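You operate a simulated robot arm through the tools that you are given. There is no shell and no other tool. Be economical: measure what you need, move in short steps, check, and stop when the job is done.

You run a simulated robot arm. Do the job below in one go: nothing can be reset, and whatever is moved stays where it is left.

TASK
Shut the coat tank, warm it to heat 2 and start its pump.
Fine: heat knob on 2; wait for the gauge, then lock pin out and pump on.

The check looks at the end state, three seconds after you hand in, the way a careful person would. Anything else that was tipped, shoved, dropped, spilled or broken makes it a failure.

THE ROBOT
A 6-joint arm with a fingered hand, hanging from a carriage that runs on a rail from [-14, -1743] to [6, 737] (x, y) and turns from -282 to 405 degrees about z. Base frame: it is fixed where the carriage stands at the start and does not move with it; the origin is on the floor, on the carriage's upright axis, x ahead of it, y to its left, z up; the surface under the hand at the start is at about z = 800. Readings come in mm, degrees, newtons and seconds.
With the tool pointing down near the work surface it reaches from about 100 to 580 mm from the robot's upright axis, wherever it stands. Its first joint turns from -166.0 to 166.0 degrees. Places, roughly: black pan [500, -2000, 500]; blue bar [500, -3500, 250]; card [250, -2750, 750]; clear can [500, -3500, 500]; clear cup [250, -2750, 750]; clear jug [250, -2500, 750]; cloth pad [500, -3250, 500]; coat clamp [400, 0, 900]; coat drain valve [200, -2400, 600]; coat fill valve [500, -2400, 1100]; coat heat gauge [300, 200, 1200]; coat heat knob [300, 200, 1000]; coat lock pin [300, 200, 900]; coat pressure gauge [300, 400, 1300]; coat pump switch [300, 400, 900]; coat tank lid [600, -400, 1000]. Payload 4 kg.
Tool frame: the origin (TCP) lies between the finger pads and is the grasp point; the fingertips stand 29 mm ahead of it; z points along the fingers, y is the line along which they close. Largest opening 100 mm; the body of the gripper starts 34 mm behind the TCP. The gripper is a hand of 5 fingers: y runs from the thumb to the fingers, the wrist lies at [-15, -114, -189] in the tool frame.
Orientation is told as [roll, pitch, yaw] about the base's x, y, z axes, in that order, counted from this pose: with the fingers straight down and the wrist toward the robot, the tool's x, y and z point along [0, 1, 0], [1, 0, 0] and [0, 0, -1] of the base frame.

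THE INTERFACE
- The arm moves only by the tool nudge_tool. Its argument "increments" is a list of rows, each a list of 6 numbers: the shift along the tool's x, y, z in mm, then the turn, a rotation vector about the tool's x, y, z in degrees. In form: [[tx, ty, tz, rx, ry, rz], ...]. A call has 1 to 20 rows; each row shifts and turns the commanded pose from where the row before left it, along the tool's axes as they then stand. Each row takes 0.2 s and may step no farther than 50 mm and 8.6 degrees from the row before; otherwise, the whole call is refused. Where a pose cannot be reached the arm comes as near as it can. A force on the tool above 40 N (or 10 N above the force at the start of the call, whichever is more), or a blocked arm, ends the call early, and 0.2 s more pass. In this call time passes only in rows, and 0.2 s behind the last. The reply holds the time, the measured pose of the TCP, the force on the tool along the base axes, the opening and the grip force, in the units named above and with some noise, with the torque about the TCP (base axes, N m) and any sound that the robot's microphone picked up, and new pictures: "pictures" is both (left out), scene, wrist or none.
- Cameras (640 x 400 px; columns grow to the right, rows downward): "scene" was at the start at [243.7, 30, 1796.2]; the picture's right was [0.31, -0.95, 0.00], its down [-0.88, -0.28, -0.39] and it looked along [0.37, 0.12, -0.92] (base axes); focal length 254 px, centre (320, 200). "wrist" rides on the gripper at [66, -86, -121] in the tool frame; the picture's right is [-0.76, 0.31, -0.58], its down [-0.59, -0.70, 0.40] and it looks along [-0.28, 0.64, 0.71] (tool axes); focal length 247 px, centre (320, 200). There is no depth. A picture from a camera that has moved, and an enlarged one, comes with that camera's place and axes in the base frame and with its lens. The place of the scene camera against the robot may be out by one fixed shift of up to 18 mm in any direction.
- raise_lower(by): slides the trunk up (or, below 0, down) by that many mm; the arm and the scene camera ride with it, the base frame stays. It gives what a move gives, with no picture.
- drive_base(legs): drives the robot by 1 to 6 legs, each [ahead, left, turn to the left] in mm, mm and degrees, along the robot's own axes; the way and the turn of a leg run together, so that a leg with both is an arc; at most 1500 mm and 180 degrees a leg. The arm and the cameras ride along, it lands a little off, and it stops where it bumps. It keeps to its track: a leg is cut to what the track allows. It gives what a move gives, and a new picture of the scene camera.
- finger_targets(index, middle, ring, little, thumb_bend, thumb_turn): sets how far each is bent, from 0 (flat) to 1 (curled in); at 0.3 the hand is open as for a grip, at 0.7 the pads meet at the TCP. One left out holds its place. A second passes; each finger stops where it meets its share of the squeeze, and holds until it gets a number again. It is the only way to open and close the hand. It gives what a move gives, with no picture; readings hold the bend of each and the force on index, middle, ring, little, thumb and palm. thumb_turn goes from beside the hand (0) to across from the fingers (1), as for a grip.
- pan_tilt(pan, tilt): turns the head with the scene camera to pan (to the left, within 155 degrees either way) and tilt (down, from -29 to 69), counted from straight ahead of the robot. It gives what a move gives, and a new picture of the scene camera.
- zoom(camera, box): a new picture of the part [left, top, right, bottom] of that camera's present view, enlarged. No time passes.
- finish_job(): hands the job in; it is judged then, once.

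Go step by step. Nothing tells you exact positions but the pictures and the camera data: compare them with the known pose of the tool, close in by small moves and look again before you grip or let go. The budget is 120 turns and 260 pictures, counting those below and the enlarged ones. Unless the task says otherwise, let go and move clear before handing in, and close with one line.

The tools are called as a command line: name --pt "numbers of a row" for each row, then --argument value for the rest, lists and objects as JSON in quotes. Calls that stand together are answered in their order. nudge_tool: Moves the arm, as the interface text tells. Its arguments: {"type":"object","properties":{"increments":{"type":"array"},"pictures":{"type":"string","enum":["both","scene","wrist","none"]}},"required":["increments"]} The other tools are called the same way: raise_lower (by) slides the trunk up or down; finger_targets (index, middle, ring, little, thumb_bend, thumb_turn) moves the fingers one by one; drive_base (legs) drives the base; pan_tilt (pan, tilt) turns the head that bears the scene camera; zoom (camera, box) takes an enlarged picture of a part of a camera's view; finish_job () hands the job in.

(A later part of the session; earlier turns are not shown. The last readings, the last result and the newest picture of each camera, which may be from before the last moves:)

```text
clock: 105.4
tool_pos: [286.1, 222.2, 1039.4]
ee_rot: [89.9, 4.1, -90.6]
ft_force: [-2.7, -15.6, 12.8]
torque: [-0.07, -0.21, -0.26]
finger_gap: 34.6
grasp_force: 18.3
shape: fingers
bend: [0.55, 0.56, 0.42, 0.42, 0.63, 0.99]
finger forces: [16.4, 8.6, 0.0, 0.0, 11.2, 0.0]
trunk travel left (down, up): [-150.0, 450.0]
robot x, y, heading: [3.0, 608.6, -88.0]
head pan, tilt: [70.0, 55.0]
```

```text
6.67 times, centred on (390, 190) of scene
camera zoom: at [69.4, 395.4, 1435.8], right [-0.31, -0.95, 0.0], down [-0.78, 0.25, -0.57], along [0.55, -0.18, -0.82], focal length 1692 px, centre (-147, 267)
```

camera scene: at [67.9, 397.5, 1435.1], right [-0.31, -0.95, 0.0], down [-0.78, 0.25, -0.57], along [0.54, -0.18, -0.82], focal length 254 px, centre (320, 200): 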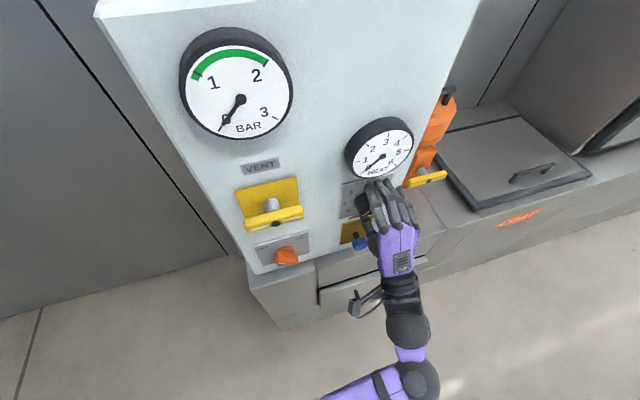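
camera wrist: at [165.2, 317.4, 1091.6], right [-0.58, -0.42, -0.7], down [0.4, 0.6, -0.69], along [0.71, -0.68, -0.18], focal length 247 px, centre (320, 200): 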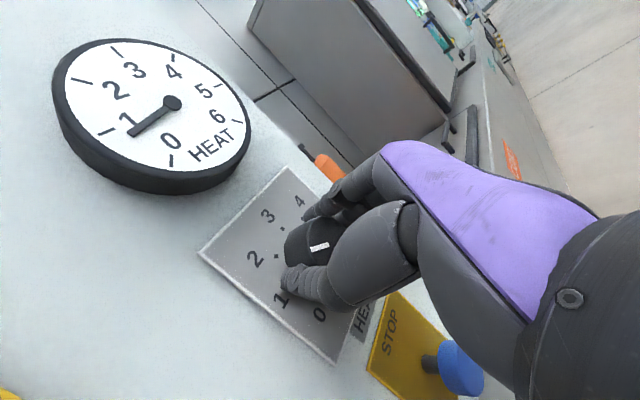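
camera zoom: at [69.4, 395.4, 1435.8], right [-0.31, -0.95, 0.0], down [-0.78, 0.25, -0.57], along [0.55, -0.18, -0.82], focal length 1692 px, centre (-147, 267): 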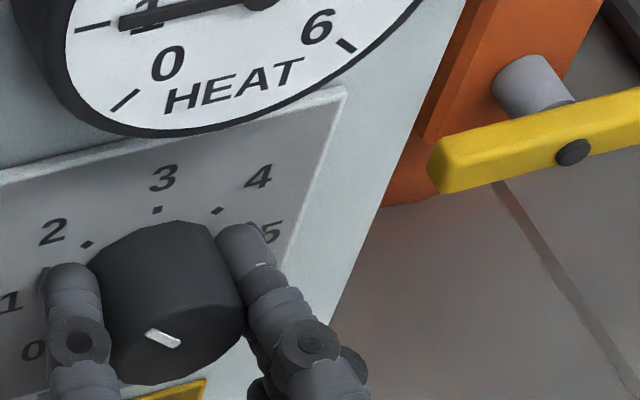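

Pointer measures about 45–49° up-left, i.e. on 2. I'll open the fingers and back off straight to verify.

finger_targets --index 0.42 --middle 0.42 --thumb_bend 0.42

nudge_tool --pt "0 0 -20 0 0 0" --pt "0 0 -20 0 0 0" --pt "0 0 -20 0 0 0" --pt "0 0 -15 0 0 0" --pictures "both"

zoom --camera "wrist" --box '[120, 160, 380, 380]'

zoom --camera "scene" --box '[320, 110, 430, 260]'

```text
clock: 106.4
tool_pos: [286.7, 226.2, 1036.1]
ee_rot: [89.7, 4.1, -90.4]
ft_force: [0.2, -0.9, 0.2]
torque: [0.03, -0.03, 0.01]
finger_gap: 69.7
grasp_force: 0.1
shape: fingers
bend: [0.42, 0.42, 0.42, 0.42, 0.42, 0.99]
finger forces: [0.0, 0.0, 0.1, 0.0, 0.0, 0.0]
trunk travel left (down, up): [-150.0, 450.0]
robot x, y, heading: [3.7, 605.7, -88.0]
head pan, tilt: [70.0, 55.0]
```

```text
clock: 107.4
tool_pos: [211.4, 224.7, 1036.4]
ee_rot: [89.7, 4.1, -90.2]
ft_force: [0.4, -0.1, 0.1]
torque: [0.02, -0.02, -0.01]
finger_gap: 69.7
grasp_force: 0.0
shape: fingers
bend: [0.42, 0.42, 0.42, 0.42, 0.42, 0.99]
finger forces: [0.0, 0.0, 0.0, 0.1, 0.0, 0.0]
trunk travel left (down, up): [-150.0, 450.0]
robot x, y, heading: [2.9, 609.1, -87.6]
head pan, tilt: [70.0, 55.0]
camera scene: at [69.2, 397.4, 1435.2], right [-0.31, -0.95, 0.0], down [-0.78, 0.25, -0.57], along [0.55, -0.18, -0.82], focal length 254 px, centre (320, 200)
camera wrist: at [89.9, 305.9, 1108.6], right [-0.58, -0.25, -0.77], down [0.4, 0.74, -0.54], along [0.71, -0.62, -0.33], focal length 247 px, centre (320, 200)
```

scene: 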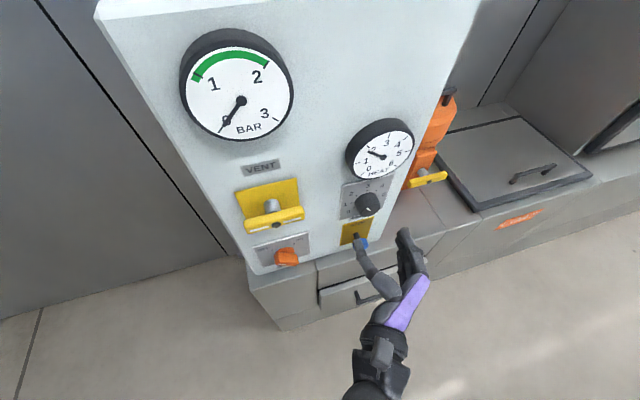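
wrist: 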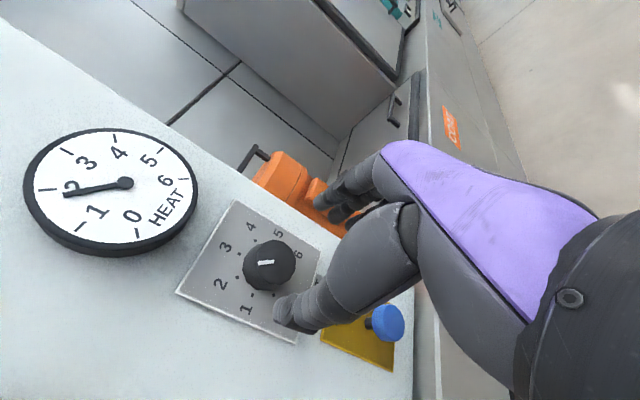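

```text
1.82 times, centred on (250, 270) of wrist
camera zoom: at [89.9, 305.9, 1108.6], right [-0.58, -0.25, -0.77], down [0.4, 0.74, -0.54], along [0.71, -0.62, -0.33], focal length 449 px, centre (447, 73)
```

zoom: 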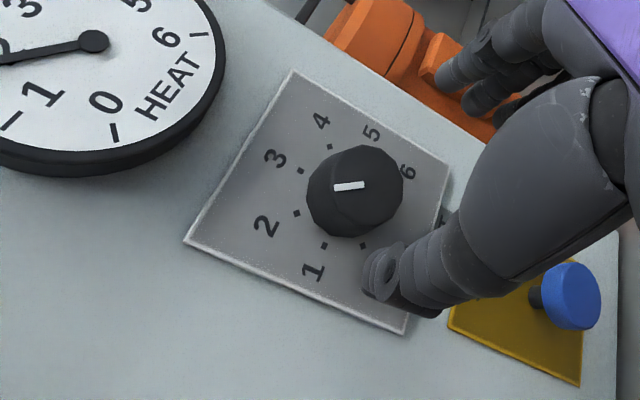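

```text
2.67 times, centred on (375, 185) of scene
camera zoom: at [69.2, 397.4, 1435.2], right [-0.31, -0.95, 0.0], down [-0.78, 0.25, -0.57], along [0.55, -0.18, -0.82], focal length 677 px, centre (173, 240)
```

zoom: 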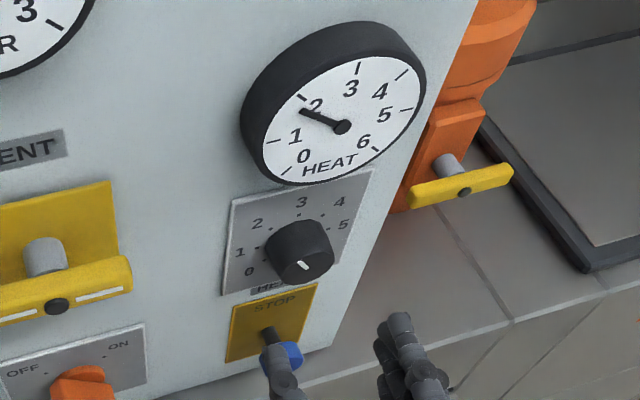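

zoom --camera "scene" --box '[345, 170, 395, 225]'

zoom --camera "wrist" --box '[210, 200, 310, 320]'

```text
7.27 times, centred on (370, 198) of scene
camera zoom: at [69.2, 397.4, 1435.2], right [-0.31, -0.95, 0.0], down [-0.78, 0.25, -0.57], along [0.55, -0.18, -0.82], focal length 1846 px, centre (-44, 218)
```

zoom: 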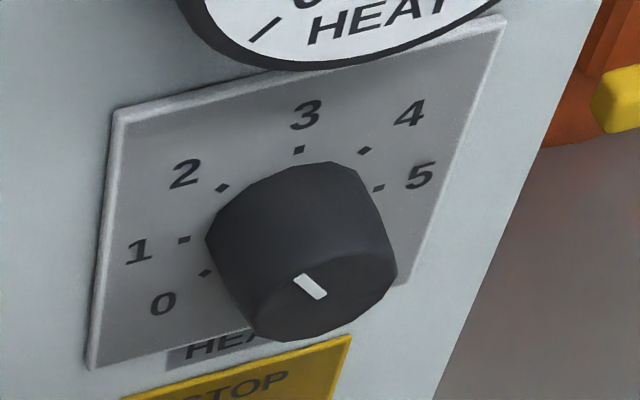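

```text
3.33 times, centred on (260, 260) of wrist
camera zoom: at [89.9, 305.9, 1108.6], right [-0.58, -0.25, -0.77], down [0.4, 0.74, -0.54], along [0.71, -0.62, -0.33], focal length 823 px, centre (520, 0)
```

zoom: 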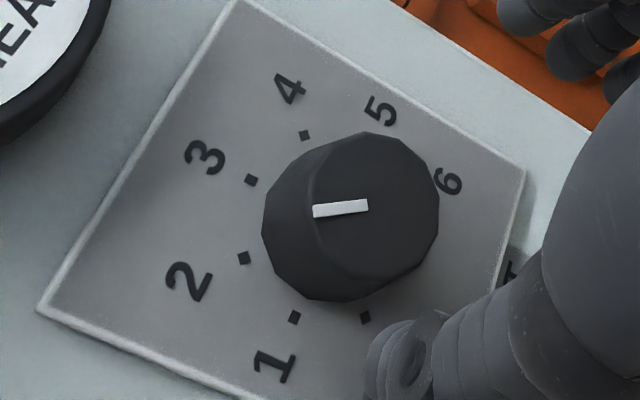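

The pointer is about 13° past 2, so I need to regrip and turn it back slightly. I'll go back in, better centred.

nudge_tool --pt "4 5 0 0 0 0" --pt "0 0 20 0 0 0" --pt "0 0 20 0 0 0" --pt "0 0 20 0 0 0" --pt "0 0 15 0 0 0" --pictures "none"

finger_targets --index 0.72 --middle 0.72 --thumb_bend 0.72

zoom --camera "scene" --box '[345, 170, 395, 225]'

```text
clock: 108.6
tool_pos: [288.7, 222.6, 1039.7]
ee_rot: [89.7, 4.0, -90.2]
ft_force: [-0.3, -0.1, -0.4]
torque: [0.0, 0.02, 0.02]
finger_gap: 69.9
grasp_force: 0.0
shape: fingers
bend: [0.42, 0.42, 0.42, 0.42, 0.42, 0.99]
finger forces: [0.0, 0.1, 0.0, 0.0, 0.0, 0.1]
trunk travel left (down, up): [-150.0, 450.0]
robot x, y, heading: [2.6, 608.0, -87.9]
head pan, tilt: [70.0, 55.0]
```

```text
clock: 109.6
tool_pos: [286.0, 219.7, 1040.4]
ee_rot: [89.7, 3.9, -90.4]
ft_force: [0.1, -9.3, -1.8]
torque: [-0.06, 0.03, -0.12]
finger_gap: 34.6
grasp_force: 15.9
shape: fingers
bend: [0.57, 0.57, 0.42, 0.42, 0.61, 1.0]
finger forces: [9.9, 9.8, 0.1, 0.0, 11.7, 0.0]
trunk travel left (down, up): [-150.0, 450.0]
robot x, y, heading: [3.4, 608.8, -88.1]
head pan, tilt: [70.0, 55.0]
```

```text
7.27 times, centred on (370, 198) of scene
camera zoom: at [69.2, 396.5, 1435.4], right [-0.31, -0.95, 0.0], down [-0.78, 0.25, -0.57], along [0.55, -0.18, -0.82], focal length 1846 px, centre (-44, 218)
```

zoom: 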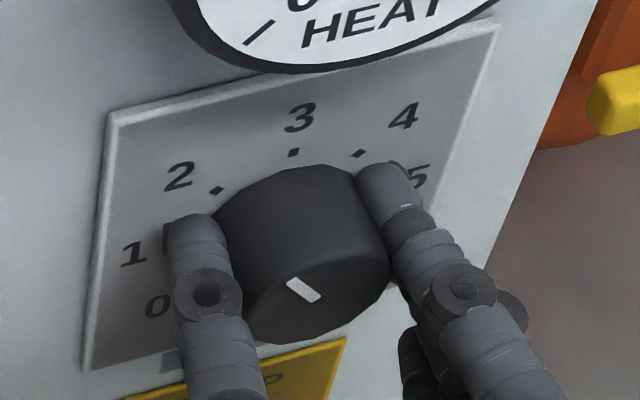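

nudge_tool --pt "0 3 0 0 0 0" --pt "0 0 0 0 0 -4.5" --pt "0 0 0 0 0 -4.5" --pictures "none"

zoom --camera "scene" --box '[345, 170, 395, 225]'

finger_targets --index 0.45 --middle 0.45 --thumb_bend 0.45

zoom --camera "scene" --box '[345, 170, 395, 225]'

zoom --camera "scene" --box '[335, 105, 425, 190]'

```text
clock: 110.4
tool_pos: [287.3, 216.8, 1040.7]
ee_rot: [89.7, -5.0, -90.3]
ft_force: [-2.0, 1.6, 0.1]
torque: [-0.01, 0.02, 0.11]
finger_gap: 34.5
grasp_force: 14.5
shape: fingers
bend: [0.58, 0.58, 0.42, 0.42, 0.61, 1.0]
finger forces: [6.9, 7.2, 0.0, 0.0, 14.7, 0.1]
trunk travel left (down, up): [-150.0, 450.0]
robot x, y, heading: [4.9, 610.6, -87.9]
head pan, tilt: [70.0, 55.0]
```

```text
7.27 times, centred on (370, 198) of scene
camera zoom: at [69.2, 397.5, 1435.2], right [-0.31, -0.95, 0.0], down [-0.78, 0.25, -0.57], along [0.55, -0.18, -0.82], focal length 1846 px, centre (-44, 218)
```

zoom: 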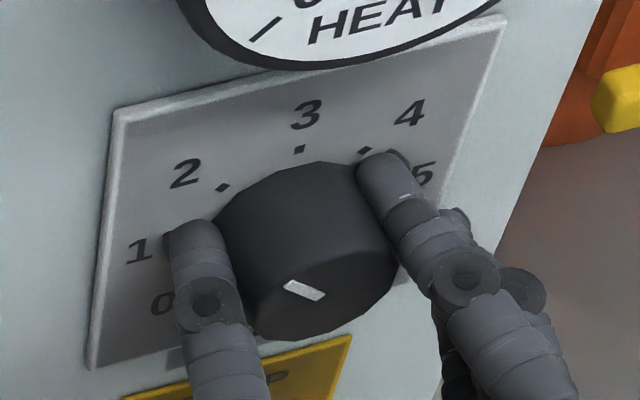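

```text
clock: 111.4
tool_pos: [286.8, 217.3, 1042.0]
ee_rot: [89.7, -4.8, -90.3]
ft_force: [0.5, 0.1, -0.2]
torque: [0.01, -0.01, 0.02]
finger_gap: 61.8
grasp_force: 0.0
shape: fingers
bend: [0.45, 0.45, 0.42, 0.42, 0.45, 0.99]
finger forces: [0.0, 0.1, 0.1, 0.1, 0.1, 0.1]
trunk travel left (down, up): [-150.0, 450.0]
robot x, y, heading: [6.6, 608.9, -87.9]
head pan, tilt: [70.0, 55.0]
```

```text
7.27 times, centred on (370, 198) of scene
camera zoom: at [69.4, 397.5, 1435.2], right [-0.31, -0.95, 0.0], down [-0.78, 0.25, -0.57], along [0.55, -0.18, -0.82], focal length 1846 px, centre (-44, 218)
```

zoom: 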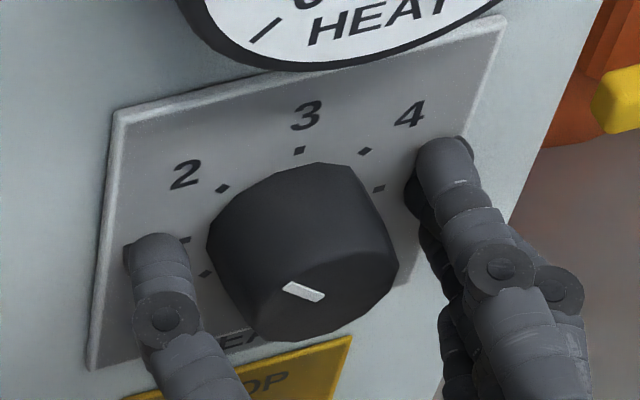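

```text
4.71 times, centred on (380, 148) of scene
camera zoom: at [69.4, 397.5, 1435.2], right [-0.31, -0.95, 0.0], down [-0.78, 0.25, -0.57], along [0.55, -0.18, -0.82], focal length 1195 px, centre (38, 447)
```

zoom: 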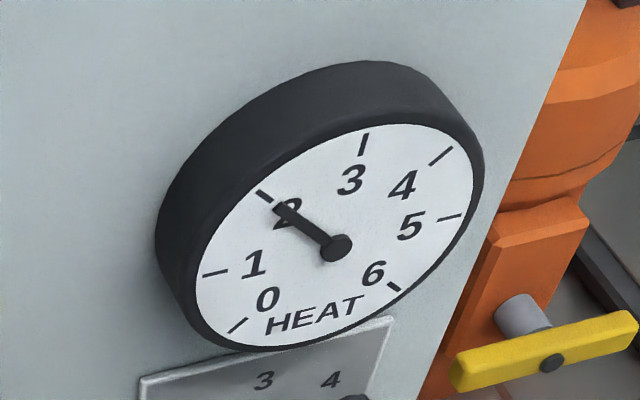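

The knob is on 2 and the HEAT gauge reads 2. Now I'll back off and move down to the blue lock pin.

nudge_tool --pt "0 0 -20 0 0 0" --pt "0 0 -20 0 0 0" --pt "0 0 -25 0 0 0" --pt "0 0 -25 0 0 5" --pt "-30 0 0 0 0 0" --pt "-30 0 0 0 0 0" --pt "-30 0 0 0 0 0" --pt "-30 0 0 0 0 0" --pictures "both"

finger_targets --ring 1 --little 1

zoom --camera "scene" --box '[310, 160, 450, 280]'

```text
clock: 113.2
tool_pos: [198.6, 216.8, 922.5]
ee_rot: [89.7, 0.0, -90.3]
ft_force: [0.4, -0.5, 0.0]
torque: [0.03, -0.03, -0.04]
finger_gap: 61.9
grasp_force: 0.0
shape: fingers
bend: [0.45, 0.45, 0.42, 0.42, 0.45, 0.99]
finger forces: [0.1, 0.0, 0.0, 0.1, 0.0, 0.0]
trunk travel left (down, up): [-150.0, 450.0]
robot x, y, heading: [5.6, 607.5, -88.2]
head pan, tilt: [70.0, 55.0]
camera scene: at [69.4, 397.6, 1435.2], right [-0.31, -0.95, 0.0], down [-0.78, 0.25, -0.57], along [0.55, -0.18, -0.82], focal length 254 px, centre (320, 200)
camera wrist: at [77.4, 301.9, 988.6], right [-0.58, -0.3, -0.75], down [0.4, 0.7, -0.59], along [0.71, -0.64, -0.29], focal length 247 px, centre (320, 200)
```

scene: 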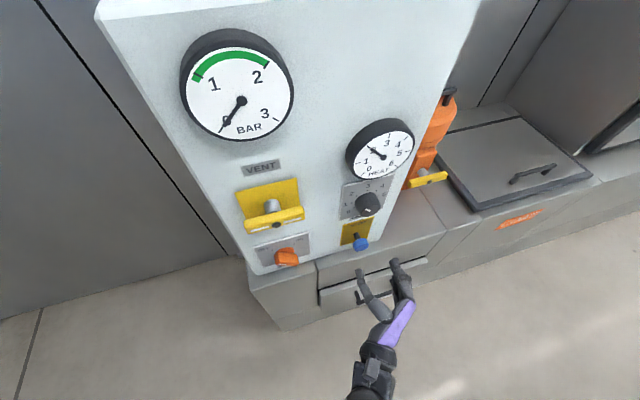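
wrist: 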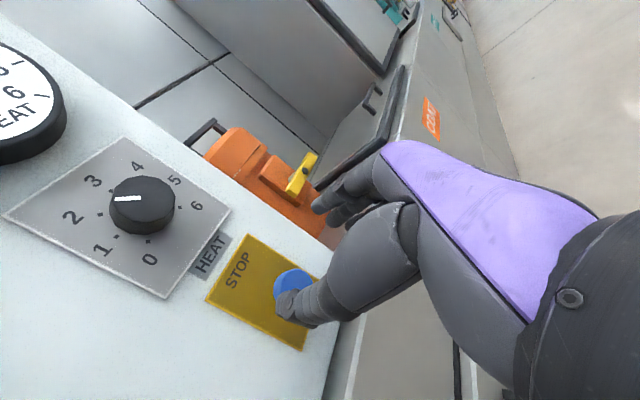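

```text
clock: 114.2
tool_pos: [197.5, 215.7, 922.0]
ee_rot: [89.7, 0.1, -90.3]
ft_force: [0.1, 0.1, -1.2]
torque: [-0.01, -0.03, 0.0]
finger_gap: 62.0
grasp_force: 0.0
shape: fingers
bend: [0.45, 0.45, 1.0, 1.0, 0.45, 0.99]
finger forces: [0.1, 0.0, 0.0, 0.0, 0.0, 0.1]
trunk travel left (down, up): [-150.0, 450.0]
robot x, y, heading: [3.1, 610.5, -87.7]
head pan, tilt: [70.0, 55.0]
```

```text
3.33 times, centred on (380, 220) of scene
camera zoom: at [69.4, 397.5, 1435.2], right [-0.31, -0.95, 0.0], down [-0.78, 0.25, -0.57], along [0.55, -0.18, -0.82], focal length 846 px, centre (120, 133)
```

zoom: 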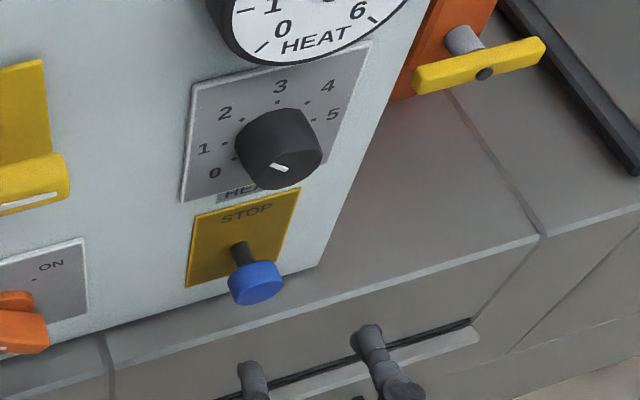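

nudge_tool --pt "-24 0 0 0 0 0" --pt "0 0 20 0 0 0" --pt "0 0 20 0 0 0" --pt "0 0 15 0 0 0" --pictures "both"

zoom --camera "scene" --box '[310, 190, 450, 310]'

zoom --camera "wrist" --box '[200, 180, 440, 380]'

```text
clock: 115.2
tool_pos: [251.0, 218.1, 898.3]
ee_rot: [89.7, 0.1, -90.3]
ft_force: [0.4, -0.8, 0.2]
torque: [-0.05, 0.0, -0.03]
finger_gap: 62.1
grasp_force: 0.1
shape: fingers
bend: [0.45, 0.45, 1.0, 1.0, 0.45, 0.99]
finger forces: [0.0, 0.0, 0.0, 0.0, 0.0, 0.1]
trunk travel left (down, up): [-150.0, 450.0]
robot x, y, heading: [7.3, 608.8, -87.9]
head pan, tilt: [70.0, 55.0]
camera scene: at [69.4, 397.5, 1435.2], right [-0.31, -0.95, 0.0], down [-0.78, 0.25, -0.57], along [0.55, -0.18, -0.82], focal length 254 px, centre (320, 200)
camera wrist: at [130.5, 303.0, 964.3], right [-0.58, -0.3, -0.75], down [0.4, 0.7, -0.59], along [0.71, -0.64, -0.29], focal length 247 px, centre (320, 200)
```

scene: 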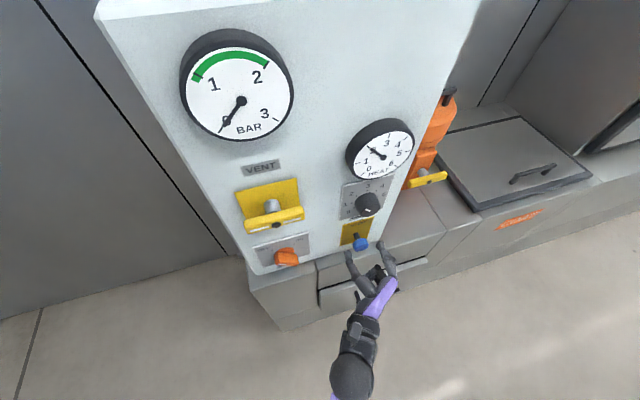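
wrist: 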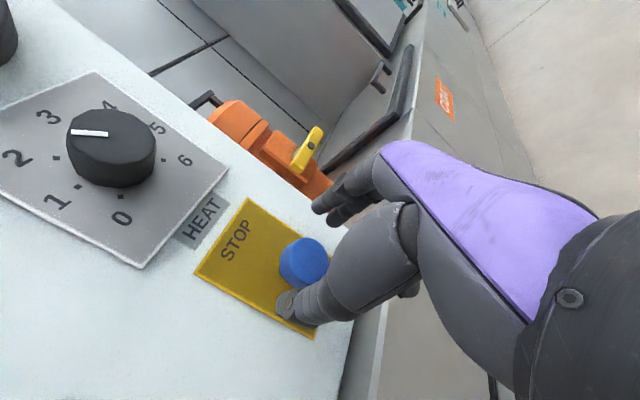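

```text
3.33 times, centred on (380, 250) of scene
camera zoom: at [69.4, 397.5, 1435.2], right [-0.31, -0.95, 0.0], down [-0.78, 0.25, -0.57], along [0.55, -0.18, -0.82], focal length 846 px, centre (120, 33)
```

zoom: 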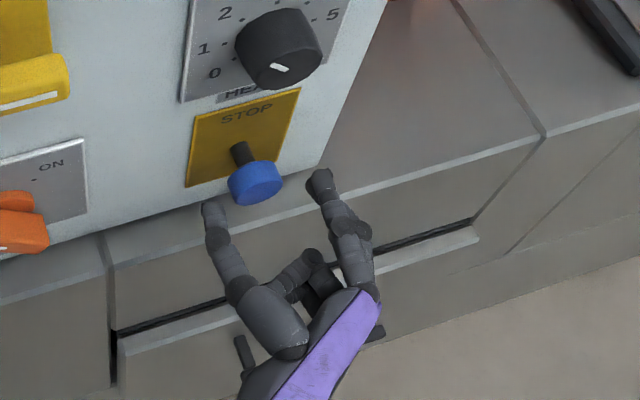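

```text
2.00 times, centred on (320, 280) of wrist
camera zoom: at [130.5, 303.0, 964.3], right [-0.58, -0.3, -0.75], down [0.4, 0.7, -0.59], along [0.71, -0.64, -0.29], focal length 494 px, centre (320, 40)
```

zoom: 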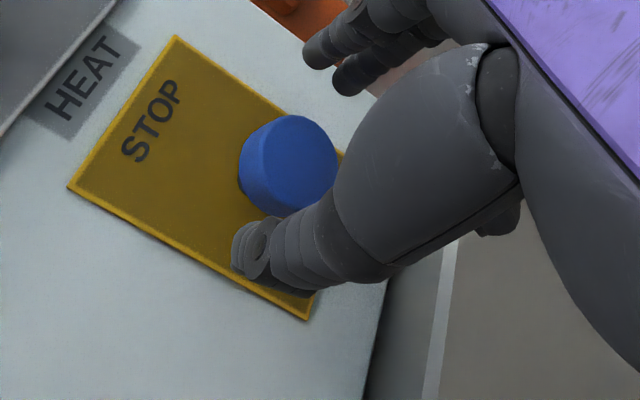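

Pin head ≈[285, 218, 892], centred between thumb and fingers. I'll advance and grip it.

nudge_tool --pt "0 0 10 0 0 0" --pt "0 0 10 0 0 0" --pt "0 0 7 0 0 0" --pictures "none"

finger_targets --index 0.75 --middle 0.75 --thumb_bend 0.75

zoom --camera "scene" --box '[310, 190, 450, 310]'

zoom --camera "wrist" --box '[200, 180, 440, 380]'

```text
clock: 116.0
tool_pos: [278.2, 218.1, 897.4]
ee_rot: [89.6, 0.1, -90.4]
ft_force: [1.2, -0.2, -0.4]
torque: [-0.02, -0.01, 0.02]
finger_gap: 62.0
grasp_force: 0.2
shape: fingers
bend: [0.45, 0.45, 1.0, 1.0, 0.45, 0.99]
finger forces: [0.0, 0.0, 0.0, 0.1, 0.0, 0.0]
trunk travel left (down, up): [-150.0, 450.0]
robot x, y, heading: [3.3, 606.6, -87.9]
head pan, tilt: [70.0, 55.0]
```

```text
clock: 117.0
tool_pos: [278.6, 216.8, 898.5]
ee_rot: [89.6, 0.0, -90.3]
ft_force: [1.3, -3.5, -0.4]
torque: [0.0, -0.01, 0.0]
finger_gap: 23.5
grasp_force: 13.3
shape: fingers
bend: [0.61, 0.62, 1.0, 1.0, 0.62, 1.0]
finger forces: [7.2, 8.4, 0.0, 0.0, 11.7, 0.0]
trunk travel left (down, up): [-150.0, 450.0]
robot x, y, heading: [6.4, 606.5, -88.0]
head pan, tilt: [70.0, 55.0]
```

```text
3.33 times, centred on (380, 250) of scene
camera zoom: at [69.5, 397.0, 1435.3], right [-0.31, -0.95, 0.0], down [-0.78, 0.25, -0.57], along [0.55, -0.18, -0.82], focal length 846 px, centre (120, 33)
```

zoom: 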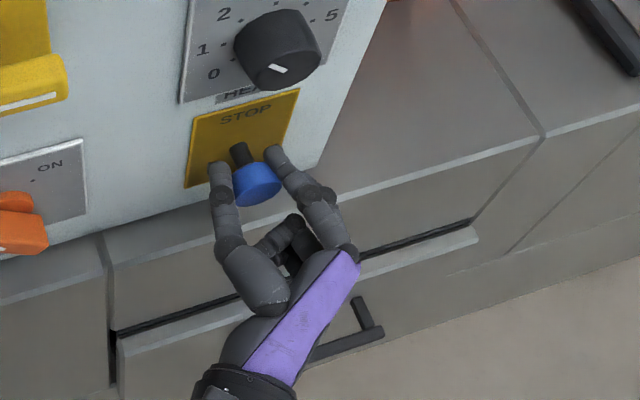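

```text
2.00 times, centred on (320, 280) of wrist
camera zoom: at [157.0, 302.8, 964.8], right [-0.58, -0.3, -0.75], down [0.4, 0.7, -0.59], along [0.71, -0.65, -0.29], focal length 494 px, centre (320, 40)
```

zoom: 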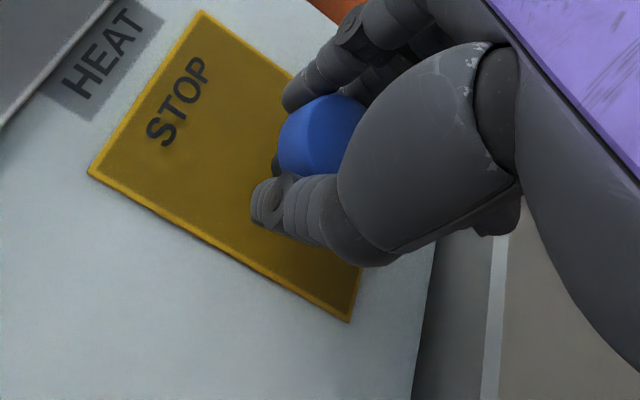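

Firm grip on the blue head. I'll pull straight out.

nudge_tool --pt "0 0 -8 0 0 0" --pt "0 0 -8 0 0 0" --pt "0 0 -8 0 0 0" --pt "0 0 -8 0 0 0" --pictures "none"

zoom --camera "scene" --box '[310, 190, 450, 310]'

```text
clock: 118.0
tool_pos: [245.3, 217.1, 897.0]
ee_rot: [89.8, 0.0, -90.3]
ft_force: [-1.0, -1.7, 6.0]
torque: [-0.04, -0.14, 0.04]
finger_gap: 23.8
grasp_force: 14.6
shape: fingers
bend: [0.72, 0.62, 1.0, 1.0, 0.62, 1.0]
finger forces: [9.3, 7.3, 0.1, 0.0, 12.2, 0.0]
trunk travel left (down, up): [-150.0, 450.0]
robot x, y, heading: [4.0, 609.6, -87.8]
head pan, tilt: [70.0, 55.0]
```

```text
3.33 times, centred on (380, 250) of scene
camera zoom: at [69.3, 397.0, 1435.4], right [-0.31, -0.95, 0.0], down [-0.78, 0.25, -0.57], along [0.55, -0.18, -0.82], focal length 846 px, centre (120, 33)
```

zoom: 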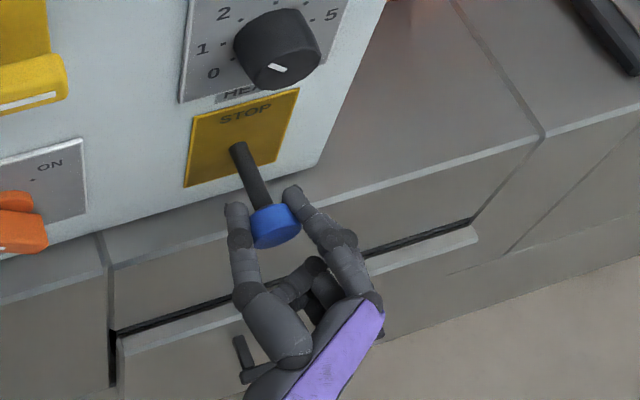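

The pin is out about 33 mm, at least as far as the RINSE one. I'll release and check it stays.

finger_targets --index 0.45 --middle 0.45 --thumb_bend 0.45

nudge_tool --pt "0 0 -15 0 0 0" --pt "0 0 -20 0 0 0" --pt "0 0 -20 0 0 0" --pictures "both"

zoom --camera "scene" --box '[230, 190, 390, 310]'

```text
clock: 119.0
tool_pos: [247.1, 217.4, 897.5]
ee_rot: [89.7, 0.2, -90.4]
ft_force: [0.3, 0.4, -0.4]
torque: [-0.01, 0.04, -0.02]
finger_gap: 61.8
grasp_force: 0.0
shape: fingers
bend: [0.45, 0.45, 1.0, 1.0, 0.45, 0.99]
finger forces: [0.1, 0.0, 0.1, 0.0, 0.0, 0.0]
trunk travel left (down, up): [-150.0, 450.0]
robot x, y, heading: [6.2, 607.4, -88.0]
head pan, tilt: [70.0, 55.0]
```

```text
clock: 119.8
tool_pos: [191.0, 218.0, 897.3]
ee_rot: [89.7, 0.1, -90.3]
ft_force: [0.2, 0.1, -0.2]
torque: [0.03, 0.02, 0.01]
finger_gap: 62.1
grasp_force: 0.1
shape: fingers
bend: [0.45, 0.45, 1.0, 1.0, 0.45, 0.99]
finger forces: [0.0, 0.0, 0.0, 0.0, 0.0, 0.0]
trunk travel left (down, up): [-150.0, 450.0]
robot x, y, heading: [10.3, 609.6, -87.6]
head pan, tilt: [70.0, 55.0]
camera scene: at [69.3, 397.4, 1435.2], right [-0.31, -0.95, 0.0], down [-0.78, 0.25, -0.57], along [0.55, -0.18, -0.82], focal length 254 px, centre (320, 200)
camera wrist: at [70.2, 304.1, 964.4], right [-0.58, -0.3, -0.75], down [0.4, 0.7, -0.59], along [0.71, -0.64, -0.29], focal length 247 px, centre (320, 200)
```

scene: 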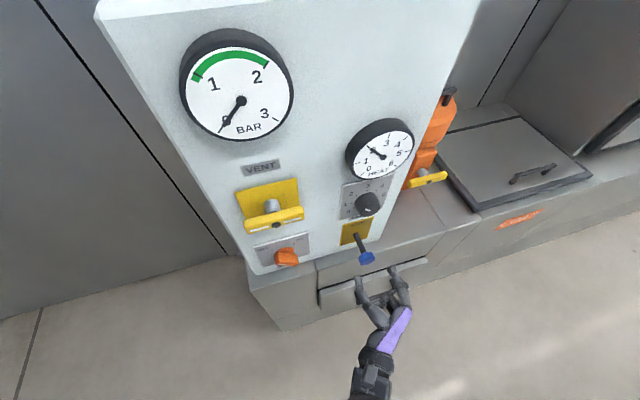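
wrist: 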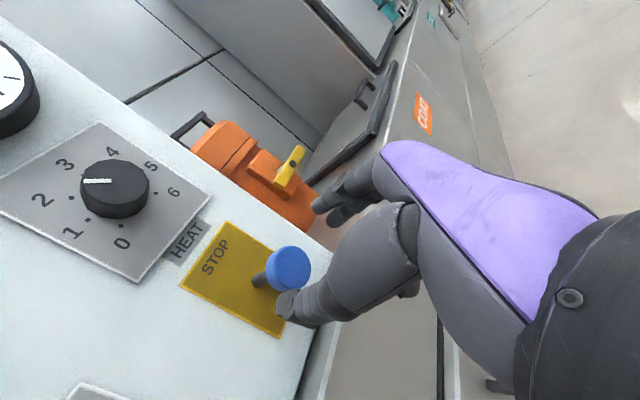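

```text
3.33 times, centred on (310, 250) of scene
camera zoom: at [69.3, 397.4, 1435.2], right [-0.31, -0.95, 0.0], down [-0.78, 0.25, -0.57], along [0.55, -0.18, -0.82], focal length 846 px, centre (353, 33)
```

zoom: 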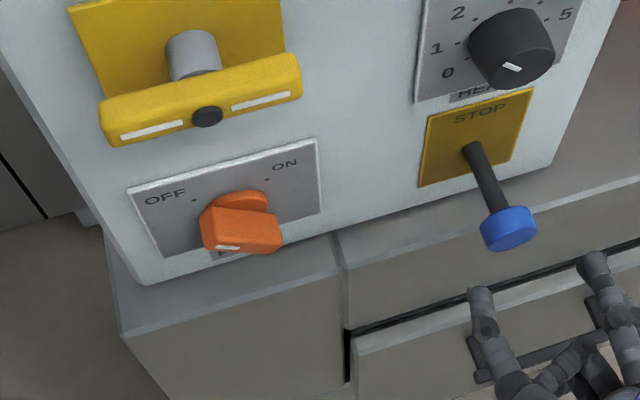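

The pin stays out. Now to the orange PUMP switch (≈[300, 385, 887], at OFF): I'll move across in front of it and test the roll range needed to turn it clockwise 90°.

nudge_tool --pt "0 0 -15 0 0 0" --pt "0 -40 0 0 0 0" --pt "0 -40 0 0 0 0" --pt "0 -40 0 0 0 0" --pt "0 -46 0 0 0 0" --pt "0 0 0 0 0 8.5" --pt "0 0 0 0 0 8.5" --pt "0 0 0 0 0 8.5" --pt "0 0 0 0 0 8.5" --pt "0 0 0 0 0 8.5" --pt "0 0 0 0 0 8.5" --pictures "both"

```text
clock: 122.2
tool_pos: [255.4, 351.0, 872.8]
ee_rot: [88.7, 46.7, -92.6]
ft_force: [-43.2, -1.7, -1.9]
torque: [0.02, -1.56, 1.34]
finger_gap: 69.1
grasp_force: 21.0
shape: fingers
bend: [0.45, 0.45, 1.0, 1.0, 0.42, 1.0]
finger forces: [0.1, 0.0, 0.0, 0.1, 43.1, 0.0]
out of reach, approached as far as the arm can: row 4, 5, 6, 7, 8, 9, 10, 11
trunk travel left (down, up): [-150.0, 450.0]
robot x, y, heading: [5.8, 604.5, -88.2]
head pan, tilt: [70.0, 55.0]
stopped in row 11: the force on the tool passed its limit at 60 N (the readings are from after the stop); the commanded pose is now the measured one
camera scene: at [63.1, 396.9, 1434.7], right [-0.31, -0.95, 0.0], down [-0.78, 0.25, -0.57], along [0.54, -0.18, -0.82], focal length 254 px, centre (320, 200)
camera wrist: at [135.3, 365.5, 982.8], right [-0.58, 0.36, -0.73], down [0.43, 0.9, 0.1], along [0.7, -0.26, -0.67], focal length 247 px, centre (320, 200)
```

scene: 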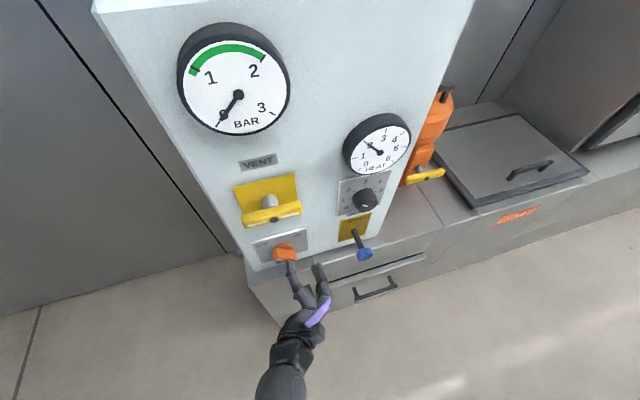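
wrist: 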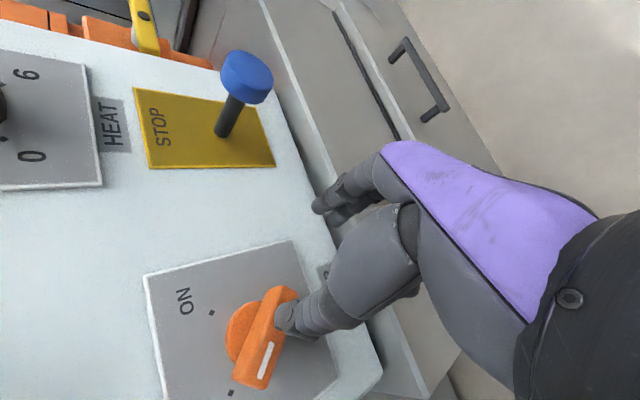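

The arm drifted toward the panel when the pose ran out of reach, and the thumb touched the pump handle end-on. I'll back straight off and check.

nudge_tool --pt "0 0 -15 0 0 0" --pt "0 0 -20 0 0 0" --pictures "both"

zoom --camera "scene" --box '[230, 190, 390, 310]'

```text
clock: 122.8
tool_pos: [254.9, 356.5, 860.7]
ee_rot: [89.5, 46.4, -91.4]
ft_force: [-6.1, -0.1, 1.4]
torque: [0.06, -0.28, 0.17]
finger_gap: 67.1
grasp_force: 2.9
shape: fingers
bend: [0.45, 0.45, 1.0, 1.0, 0.43, 0.99]
finger forces: [0.0, 0.0, 0.1, 0.0, 5.4, 0.0]
out of reach, approached as far as the arm can: row 1, 2
trunk travel left (down, up): [-150.0, 450.0]
robot x, y, heading: [7.1, 605.5, -87.9]
head pan, tilt: [70.0, 55.0]
camera scene: at [68.6, 397.5, 1435.1], right [-0.31, -0.95, 0.0], down [-0.78, 0.25, -0.57], along [0.54, -0.18, -0.82], focal length 254 px, centre (320, 200)
camera wrist: at [134.2, 369.3, 969.7], right [-0.57, 0.35, -0.74], down [0.42, 0.9, 0.1], along [0.7, -0.25, -0.66], focal length 247 px, centre (320, 200)
```

scene: 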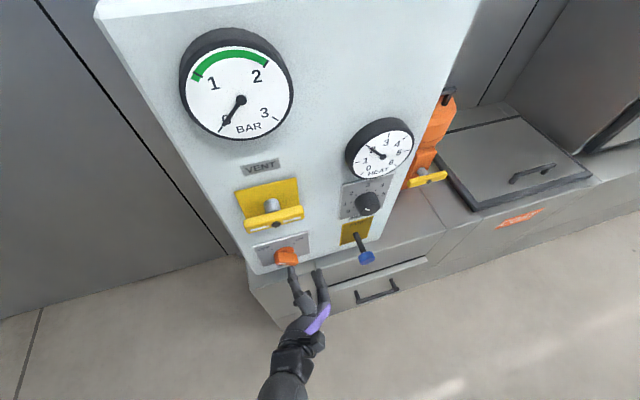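
wrist: 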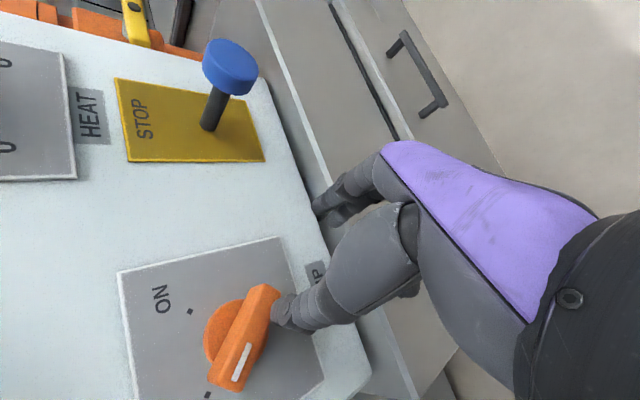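

```text
3.33 times, centred on (310, 250) of scene
camera zoom: at [68.6, 397.5, 1435.1], right [-0.31, -0.95, 0.0], down [-0.78, 0.25, -0.57], along [0.54, -0.18, -0.82], focal length 846 px, centre (353, 33)
```

zoom: 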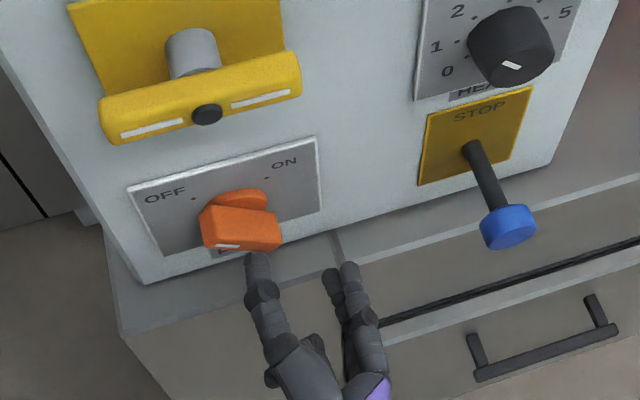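

No harm visible. I'm too close to the carriage axis for this pose, so I'll ease the hand back and right first, then slide the carriage further along the rail.

nudge_tool --pt "9 6 -14 0 0 0" --pt "9 6 -14 0 0 0" --pt "9 6 -14 0 0 -8" --pt "9 6 -14 0 0 -8" --pt "9 6 -14 0 0 -8" --pt "0 0 0 0 0 -8" --pt "0 0 0 0 0 -8" --pictures "none"

```text
clock: 124.3
tool_pos: [209.4, 306.3, 859.8]
ee_rot: [89.6, 6.4, -91.3]
ft_force: [0.0, -0.7, 0.0]
torque: [-0.02, 0.02, -0.03]
finger_gap: 62.8
grasp_force: 0.0
shape: fingers
bend: [0.45, 0.45, 1.0, 1.0, 0.45, 0.99]
finger forces: [0.0, 0.0, 0.0, 0.0, 0.0, 0.0]
out of reach, approached as far as the arm can: row 1, 2
trunk travel left (down, up): [-150.0, 450.0]
robot x, y, heading: [3.2, 610.4, -88.0]
head pan, tilt: [70.0, 55.0]
```

drive_base --legs '[[-122, -4, 0]]'

nudge_tool --pt "10 15 -5 0 0 0" --pt "10 15 -5 0 0 0" --pt "10 8 -5 0 0 0" --pictures "none"

```text
clock: 125.6
tool_pos: [209.6, 428.8, 861.3]
ee_rot: [89.6, 6.5, -91.3]
ft_force: [-0.2, 0.8, -0.3]
torque: [0.02, 0.02, -0.02]
finger_gap: 62.6
grasp_force: 0.1
shape: fingers
bend: [0.45, 0.45, 1.0, 1.0, 0.45, 0.99]
finger forces: [0.0, 0.0, 0.0, 0.0, 0.0, 0.1]
trunk travel left (down, up): [-150.0, 450.0]
robot x, y, heading: [2.3, 731.1, -88.2]
head pan, tilt: [70.0, 55.0]
camera scene: at [69.6, 519.0, 1435.1], right [-0.31, -0.95, 0.0], down [-0.78, 0.25, -0.57], along [0.55, -0.18, -0.82], focal length 254 px, centre (320, 200)
```

scene: 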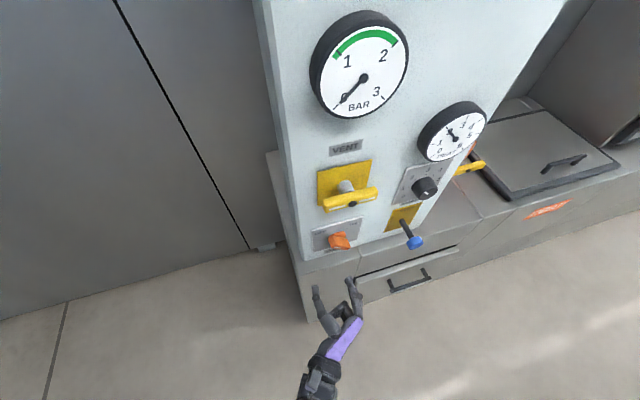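

```text
clock: 126.4
tool_pos: [194.3, 384.7, 886.0]
ee_rot: [89.6, 6.5, -91.4]
ft_force: [-0.7, 0.5, 0.5]
torque: [0.0, 0.01, 0.04]
finger_gap: 62.7
grasp_force: 0.0
shape: fingers
bend: [0.45, 0.45, 1.0, 1.0, 0.45, 0.99]
finger forces: [0.0, 0.0, 0.0, 0.0, 0.0, 0.0]
trunk travel left (down, up): [-150.0, 450.0]
robot x, y, heading: [8.5, 730.7, -88.1]
head pan, tilt: [70.0, 55.0]
```

Reachable now. Test rolling to about 135° here, still well off the panel.

nudge_tool --pt "0 0 0 0 0 8" --pt "0 0 0 0 0 8" --pt "0 0 0 0 0 8" --pt "0 0 0 0 0 8" --pt "0 0 0 0 0 8" --pictures "wrist"

zoom --camera "scene" --box '[290, 180, 410, 290]'

```text
clock: 127.6
tool_pos: [248.4, 375.7, 849.2]
ee_rot: [89.5, 46.4, -91.9]
ft_force: [-1.1, -0.4, -0.7]
torque: [0.03, 0.0, 0.02]
finger_gap: 62.6
grasp_force: 0.0
shape: fingers
bend: [0.45, 0.45, 1.0, 1.0, 0.45, 0.99]
finger forces: [0.0, 0.0, 0.0, 0.0, 0.0, 0.0]
out of reach, approached as far as the arm can: row 3, 4, 5
trunk travel left (down, up): [-150.0, 450.0]
robot x, y, heading: [6.3, 729.1, -88.3]
head pan, tilt: [70.0, 55.0]
camera wrist: at [126.7, 390.7, 959.8], right [-0.57, 0.35, -0.74], down [0.42, 0.9, 0.1], along [0.7, -0.26, -0.66], focal length 247 px, centre (320, 200)
```

wrist: 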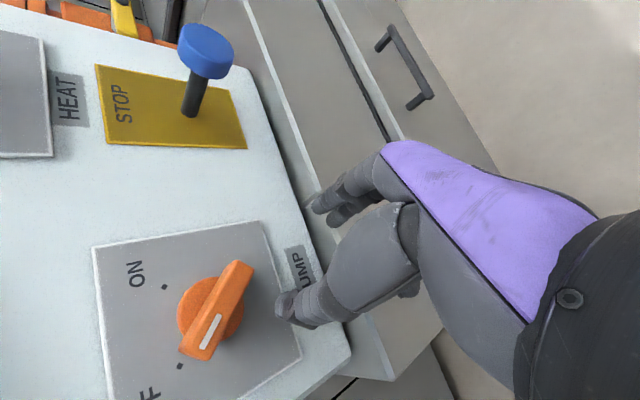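

```text
3.64 times, centred on (350, 235) of scene
camera zoom: at [69.8, 518.4, 1435.3], right [-0.31, -0.95, 0.0], down [-0.78, 0.25, -0.57], along [0.55, -0.18, -0.82], focal length 923 px, centre (211, 73)
```

zoom: 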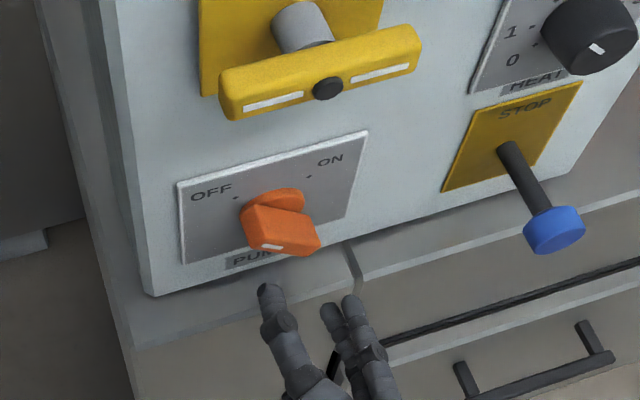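

Roll stalls at ~115° because the wrist gets too close to the shoulder. I'll undo that, raise the trunk for more room, and come back down.

nudge_tool --pt "0 0 -14 0 0 -8" --pt "0 0 -14 0 0 -8" --pt "0 0 -14 0 0 -8" --pt "0 0 -14 0 0 -8" --pt "0 0 0 0 0 -8" --pictures "none"

raise_lower --by 160

```text
clock: 128.8
tool_pos: [190.5, 377.5, 851.8]
ee_rot: [89.6, 6.4, -91.4]
ft_force: [0.1, -0.2, -0.2]
torque: [0.0, 0.04, 0.0]
finger_gap: 62.7
grasp_force: 0.0
shape: fingers
bend: [0.45, 0.45, 1.0, 1.0, 0.45, 0.99]
finger forces: [0.0, 0.0, 0.0, 0.0, 0.1, 0.0]
trunk travel left (down, up): [-150.0, 450.0]
robot x, y, heading: [7.0, 728.1, -88.1]
head pan, tilt: [70.0, 55.0]
```

```text
clock: 130.6
tool_pos: [190.5, 377.5, 1011.3]
ee_rot: [89.6, 6.5, -91.4]
ft_force: [-0.5, -0.7, 0.3]
torque: [-0.03, -0.01, -0.03]
finger_gap: 62.6
grasp_force: 0.1
shape: fingers
bend: [0.45, 0.45, 1.0, 1.0, 0.45, 0.99]
finger forces: [0.0, 0.1, 0.0, 0.1, 0.0, 0.0]
trunk travel left (down, up): [-310.0, 290.0]
robot x, y, heading: [2.6, 729.7, -88.0]
head pan, tilt: [70.0, 55.0]
```

nudge_tool --pt "-31 -2 0 0 0 0" --pt "-31 -2 0 0 0 0" --pt "-31 -2 0 0 0 0" --pt "-31 8 0 0 0 0" --pictures "none"

nudge_tool --pt "0 0 0 0 0 8" --pt "0 0 0 0 0 8" --pt "0 0 0 0 0 8" --pt "0 0 0 0 0 8" --pt "0 0 0 0 0 8" --pictures "none"

```text
clock: 131.6
tool_pos: [191.2, 391.9, 890.9]
ee_rot: [89.6, 6.4, -91.5]
ft_force: [0.0, 0.2, -0.8]
torque: [-0.02, 0.01, -0.04]
finger_gap: 62.5
grasp_force: 0.1
shape: fingers
bend: [0.45, 0.45, 1.0, 1.0, 0.45, 0.99]
finger forces: [0.1, 0.0, 0.0, 0.1, 0.0, 0.0]
trunk travel left (down, up): [-310.0, 290.0]
robot x, y, heading: [3.9, 732.0, -88.1]
head pan, tilt: [70.0, 55.0]
```

```text
clock: 132.8
tool_pos: [189.6, 390.6, 886.5]
ee_rot: [89.4, 46.6, -91.8]
ft_force: [0.5, 0.6, 0.0]
torque: [0.01, -0.02, -0.01]
finger_gap: 62.8
grasp_force: 0.1
shape: fingers
bend: [0.45, 0.45, 1.0, 1.0, 0.45, 0.99]
finger forces: [0.0, 0.0, 0.0, 0.0, 0.0, 0.0]
trunk travel left (down, up): [-310.0, 290.0]
robot x, y, heading: [3.6, 726.6, -88.0]
head pan, tilt: [70.0, 55.0]
```

Roll 136° works now. I'll go to roll ≈45° for the grip and look.

nudge_tool --pt "0 0 0 0 0 -8.4" --pt "0 0 0 0 0 -8.4" --pt "0 0 0 0 0 -8.4" --pt "0 0 0 0 0 -8.4" --pt "0 0 0 0 0 -8.4" --pt "0 0 0 0 0 -8.4" --pt "0 0 0 0 0 -8.4" --pt "0 0 0 0 0 -8.4" --pt "0 0 0 0 0 -8.4" --pt "0 0 0 0 0 -8.4" --pt "0 0 0 0 0 -8.4" --pictures "both"

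zoom --camera "wrist" --box '[160, 180, 400, 380]'

zoom --camera "scene" --box '[280, 180, 420, 300]'

```text
clock: 135.2
tool_pos: [235.0, 383.3, 923.7]
ee_rot: [89.3, -45.9, -91.1]
ft_force: [-0.9, 0.5, 0.3]
torque: [0.0, 0.01, 0.01]
finger_gap: 63.0
grasp_force: 0.0
shape: fingers
bend: [0.45, 0.45, 1.0, 1.0, 0.45, 0.99]
finger forces: [0.0, 0.1, 0.0, 0.0, 0.0, 0.0]
out of reach, approached as far as the arm can: row 9, 10, 11
trunk travel left (down, up): [-310.0, 290.0]
robot x, y, heading: [7.3, 727.8, -88.2]
head pan, tilt: [70.0, 55.0]
camera scene: at [69.6, 518.6, 1595.2], right [-0.31, -0.95, 0.0], down [-0.78, 0.25, -0.57], along [0.55, -0.18, -0.82], focal length 254 px, centre (320, 200)
camera wrist: at [115.9, 492.4, 910.5], right [-0.6, -0.74, -0.3], down [0.39, 0.06, -0.92], along [0.7, -0.67, 0.26], focal length 247 px, centre (320, 200)
```

scene: 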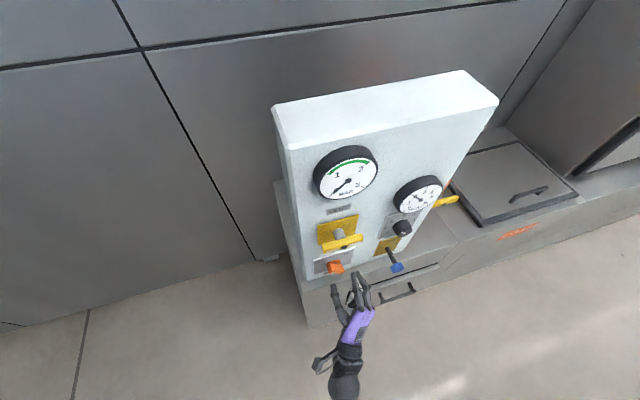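
wrist: 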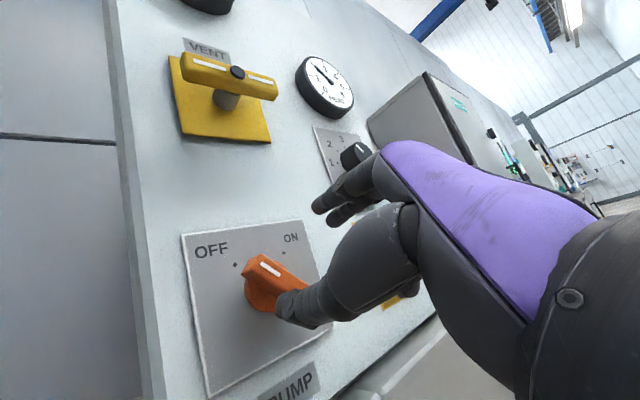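

```text
2.00 times, centred on (280, 280) of wrist
camera zoom: at [115.9, 492.4, 910.5], right [-0.6, -0.74, -0.3], down [0.39, 0.06, -0.92], along [0.7, -0.67, 0.26], focal length 494 px, centre (400, 40)
```

zoom: 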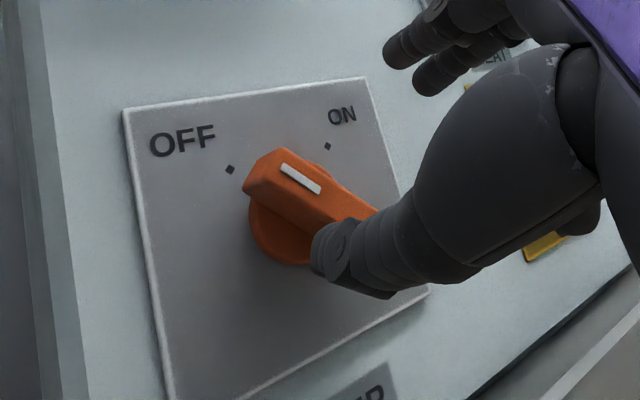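

```text
3.33 times, centred on (350, 240) of scene
camera zoom: at [69.6, 518.6, 1595.2], right [-0.31, -0.95, 0.0], down [-0.78, 0.25, -0.57], along [0.55, -0.18, -0.82], focal length 846 px, centre (220, 67)
```

zoom: 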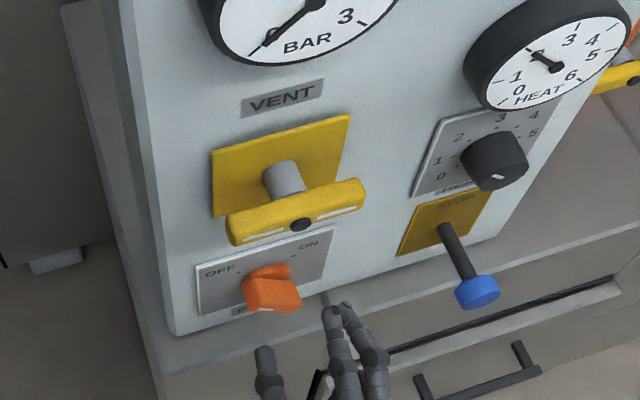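

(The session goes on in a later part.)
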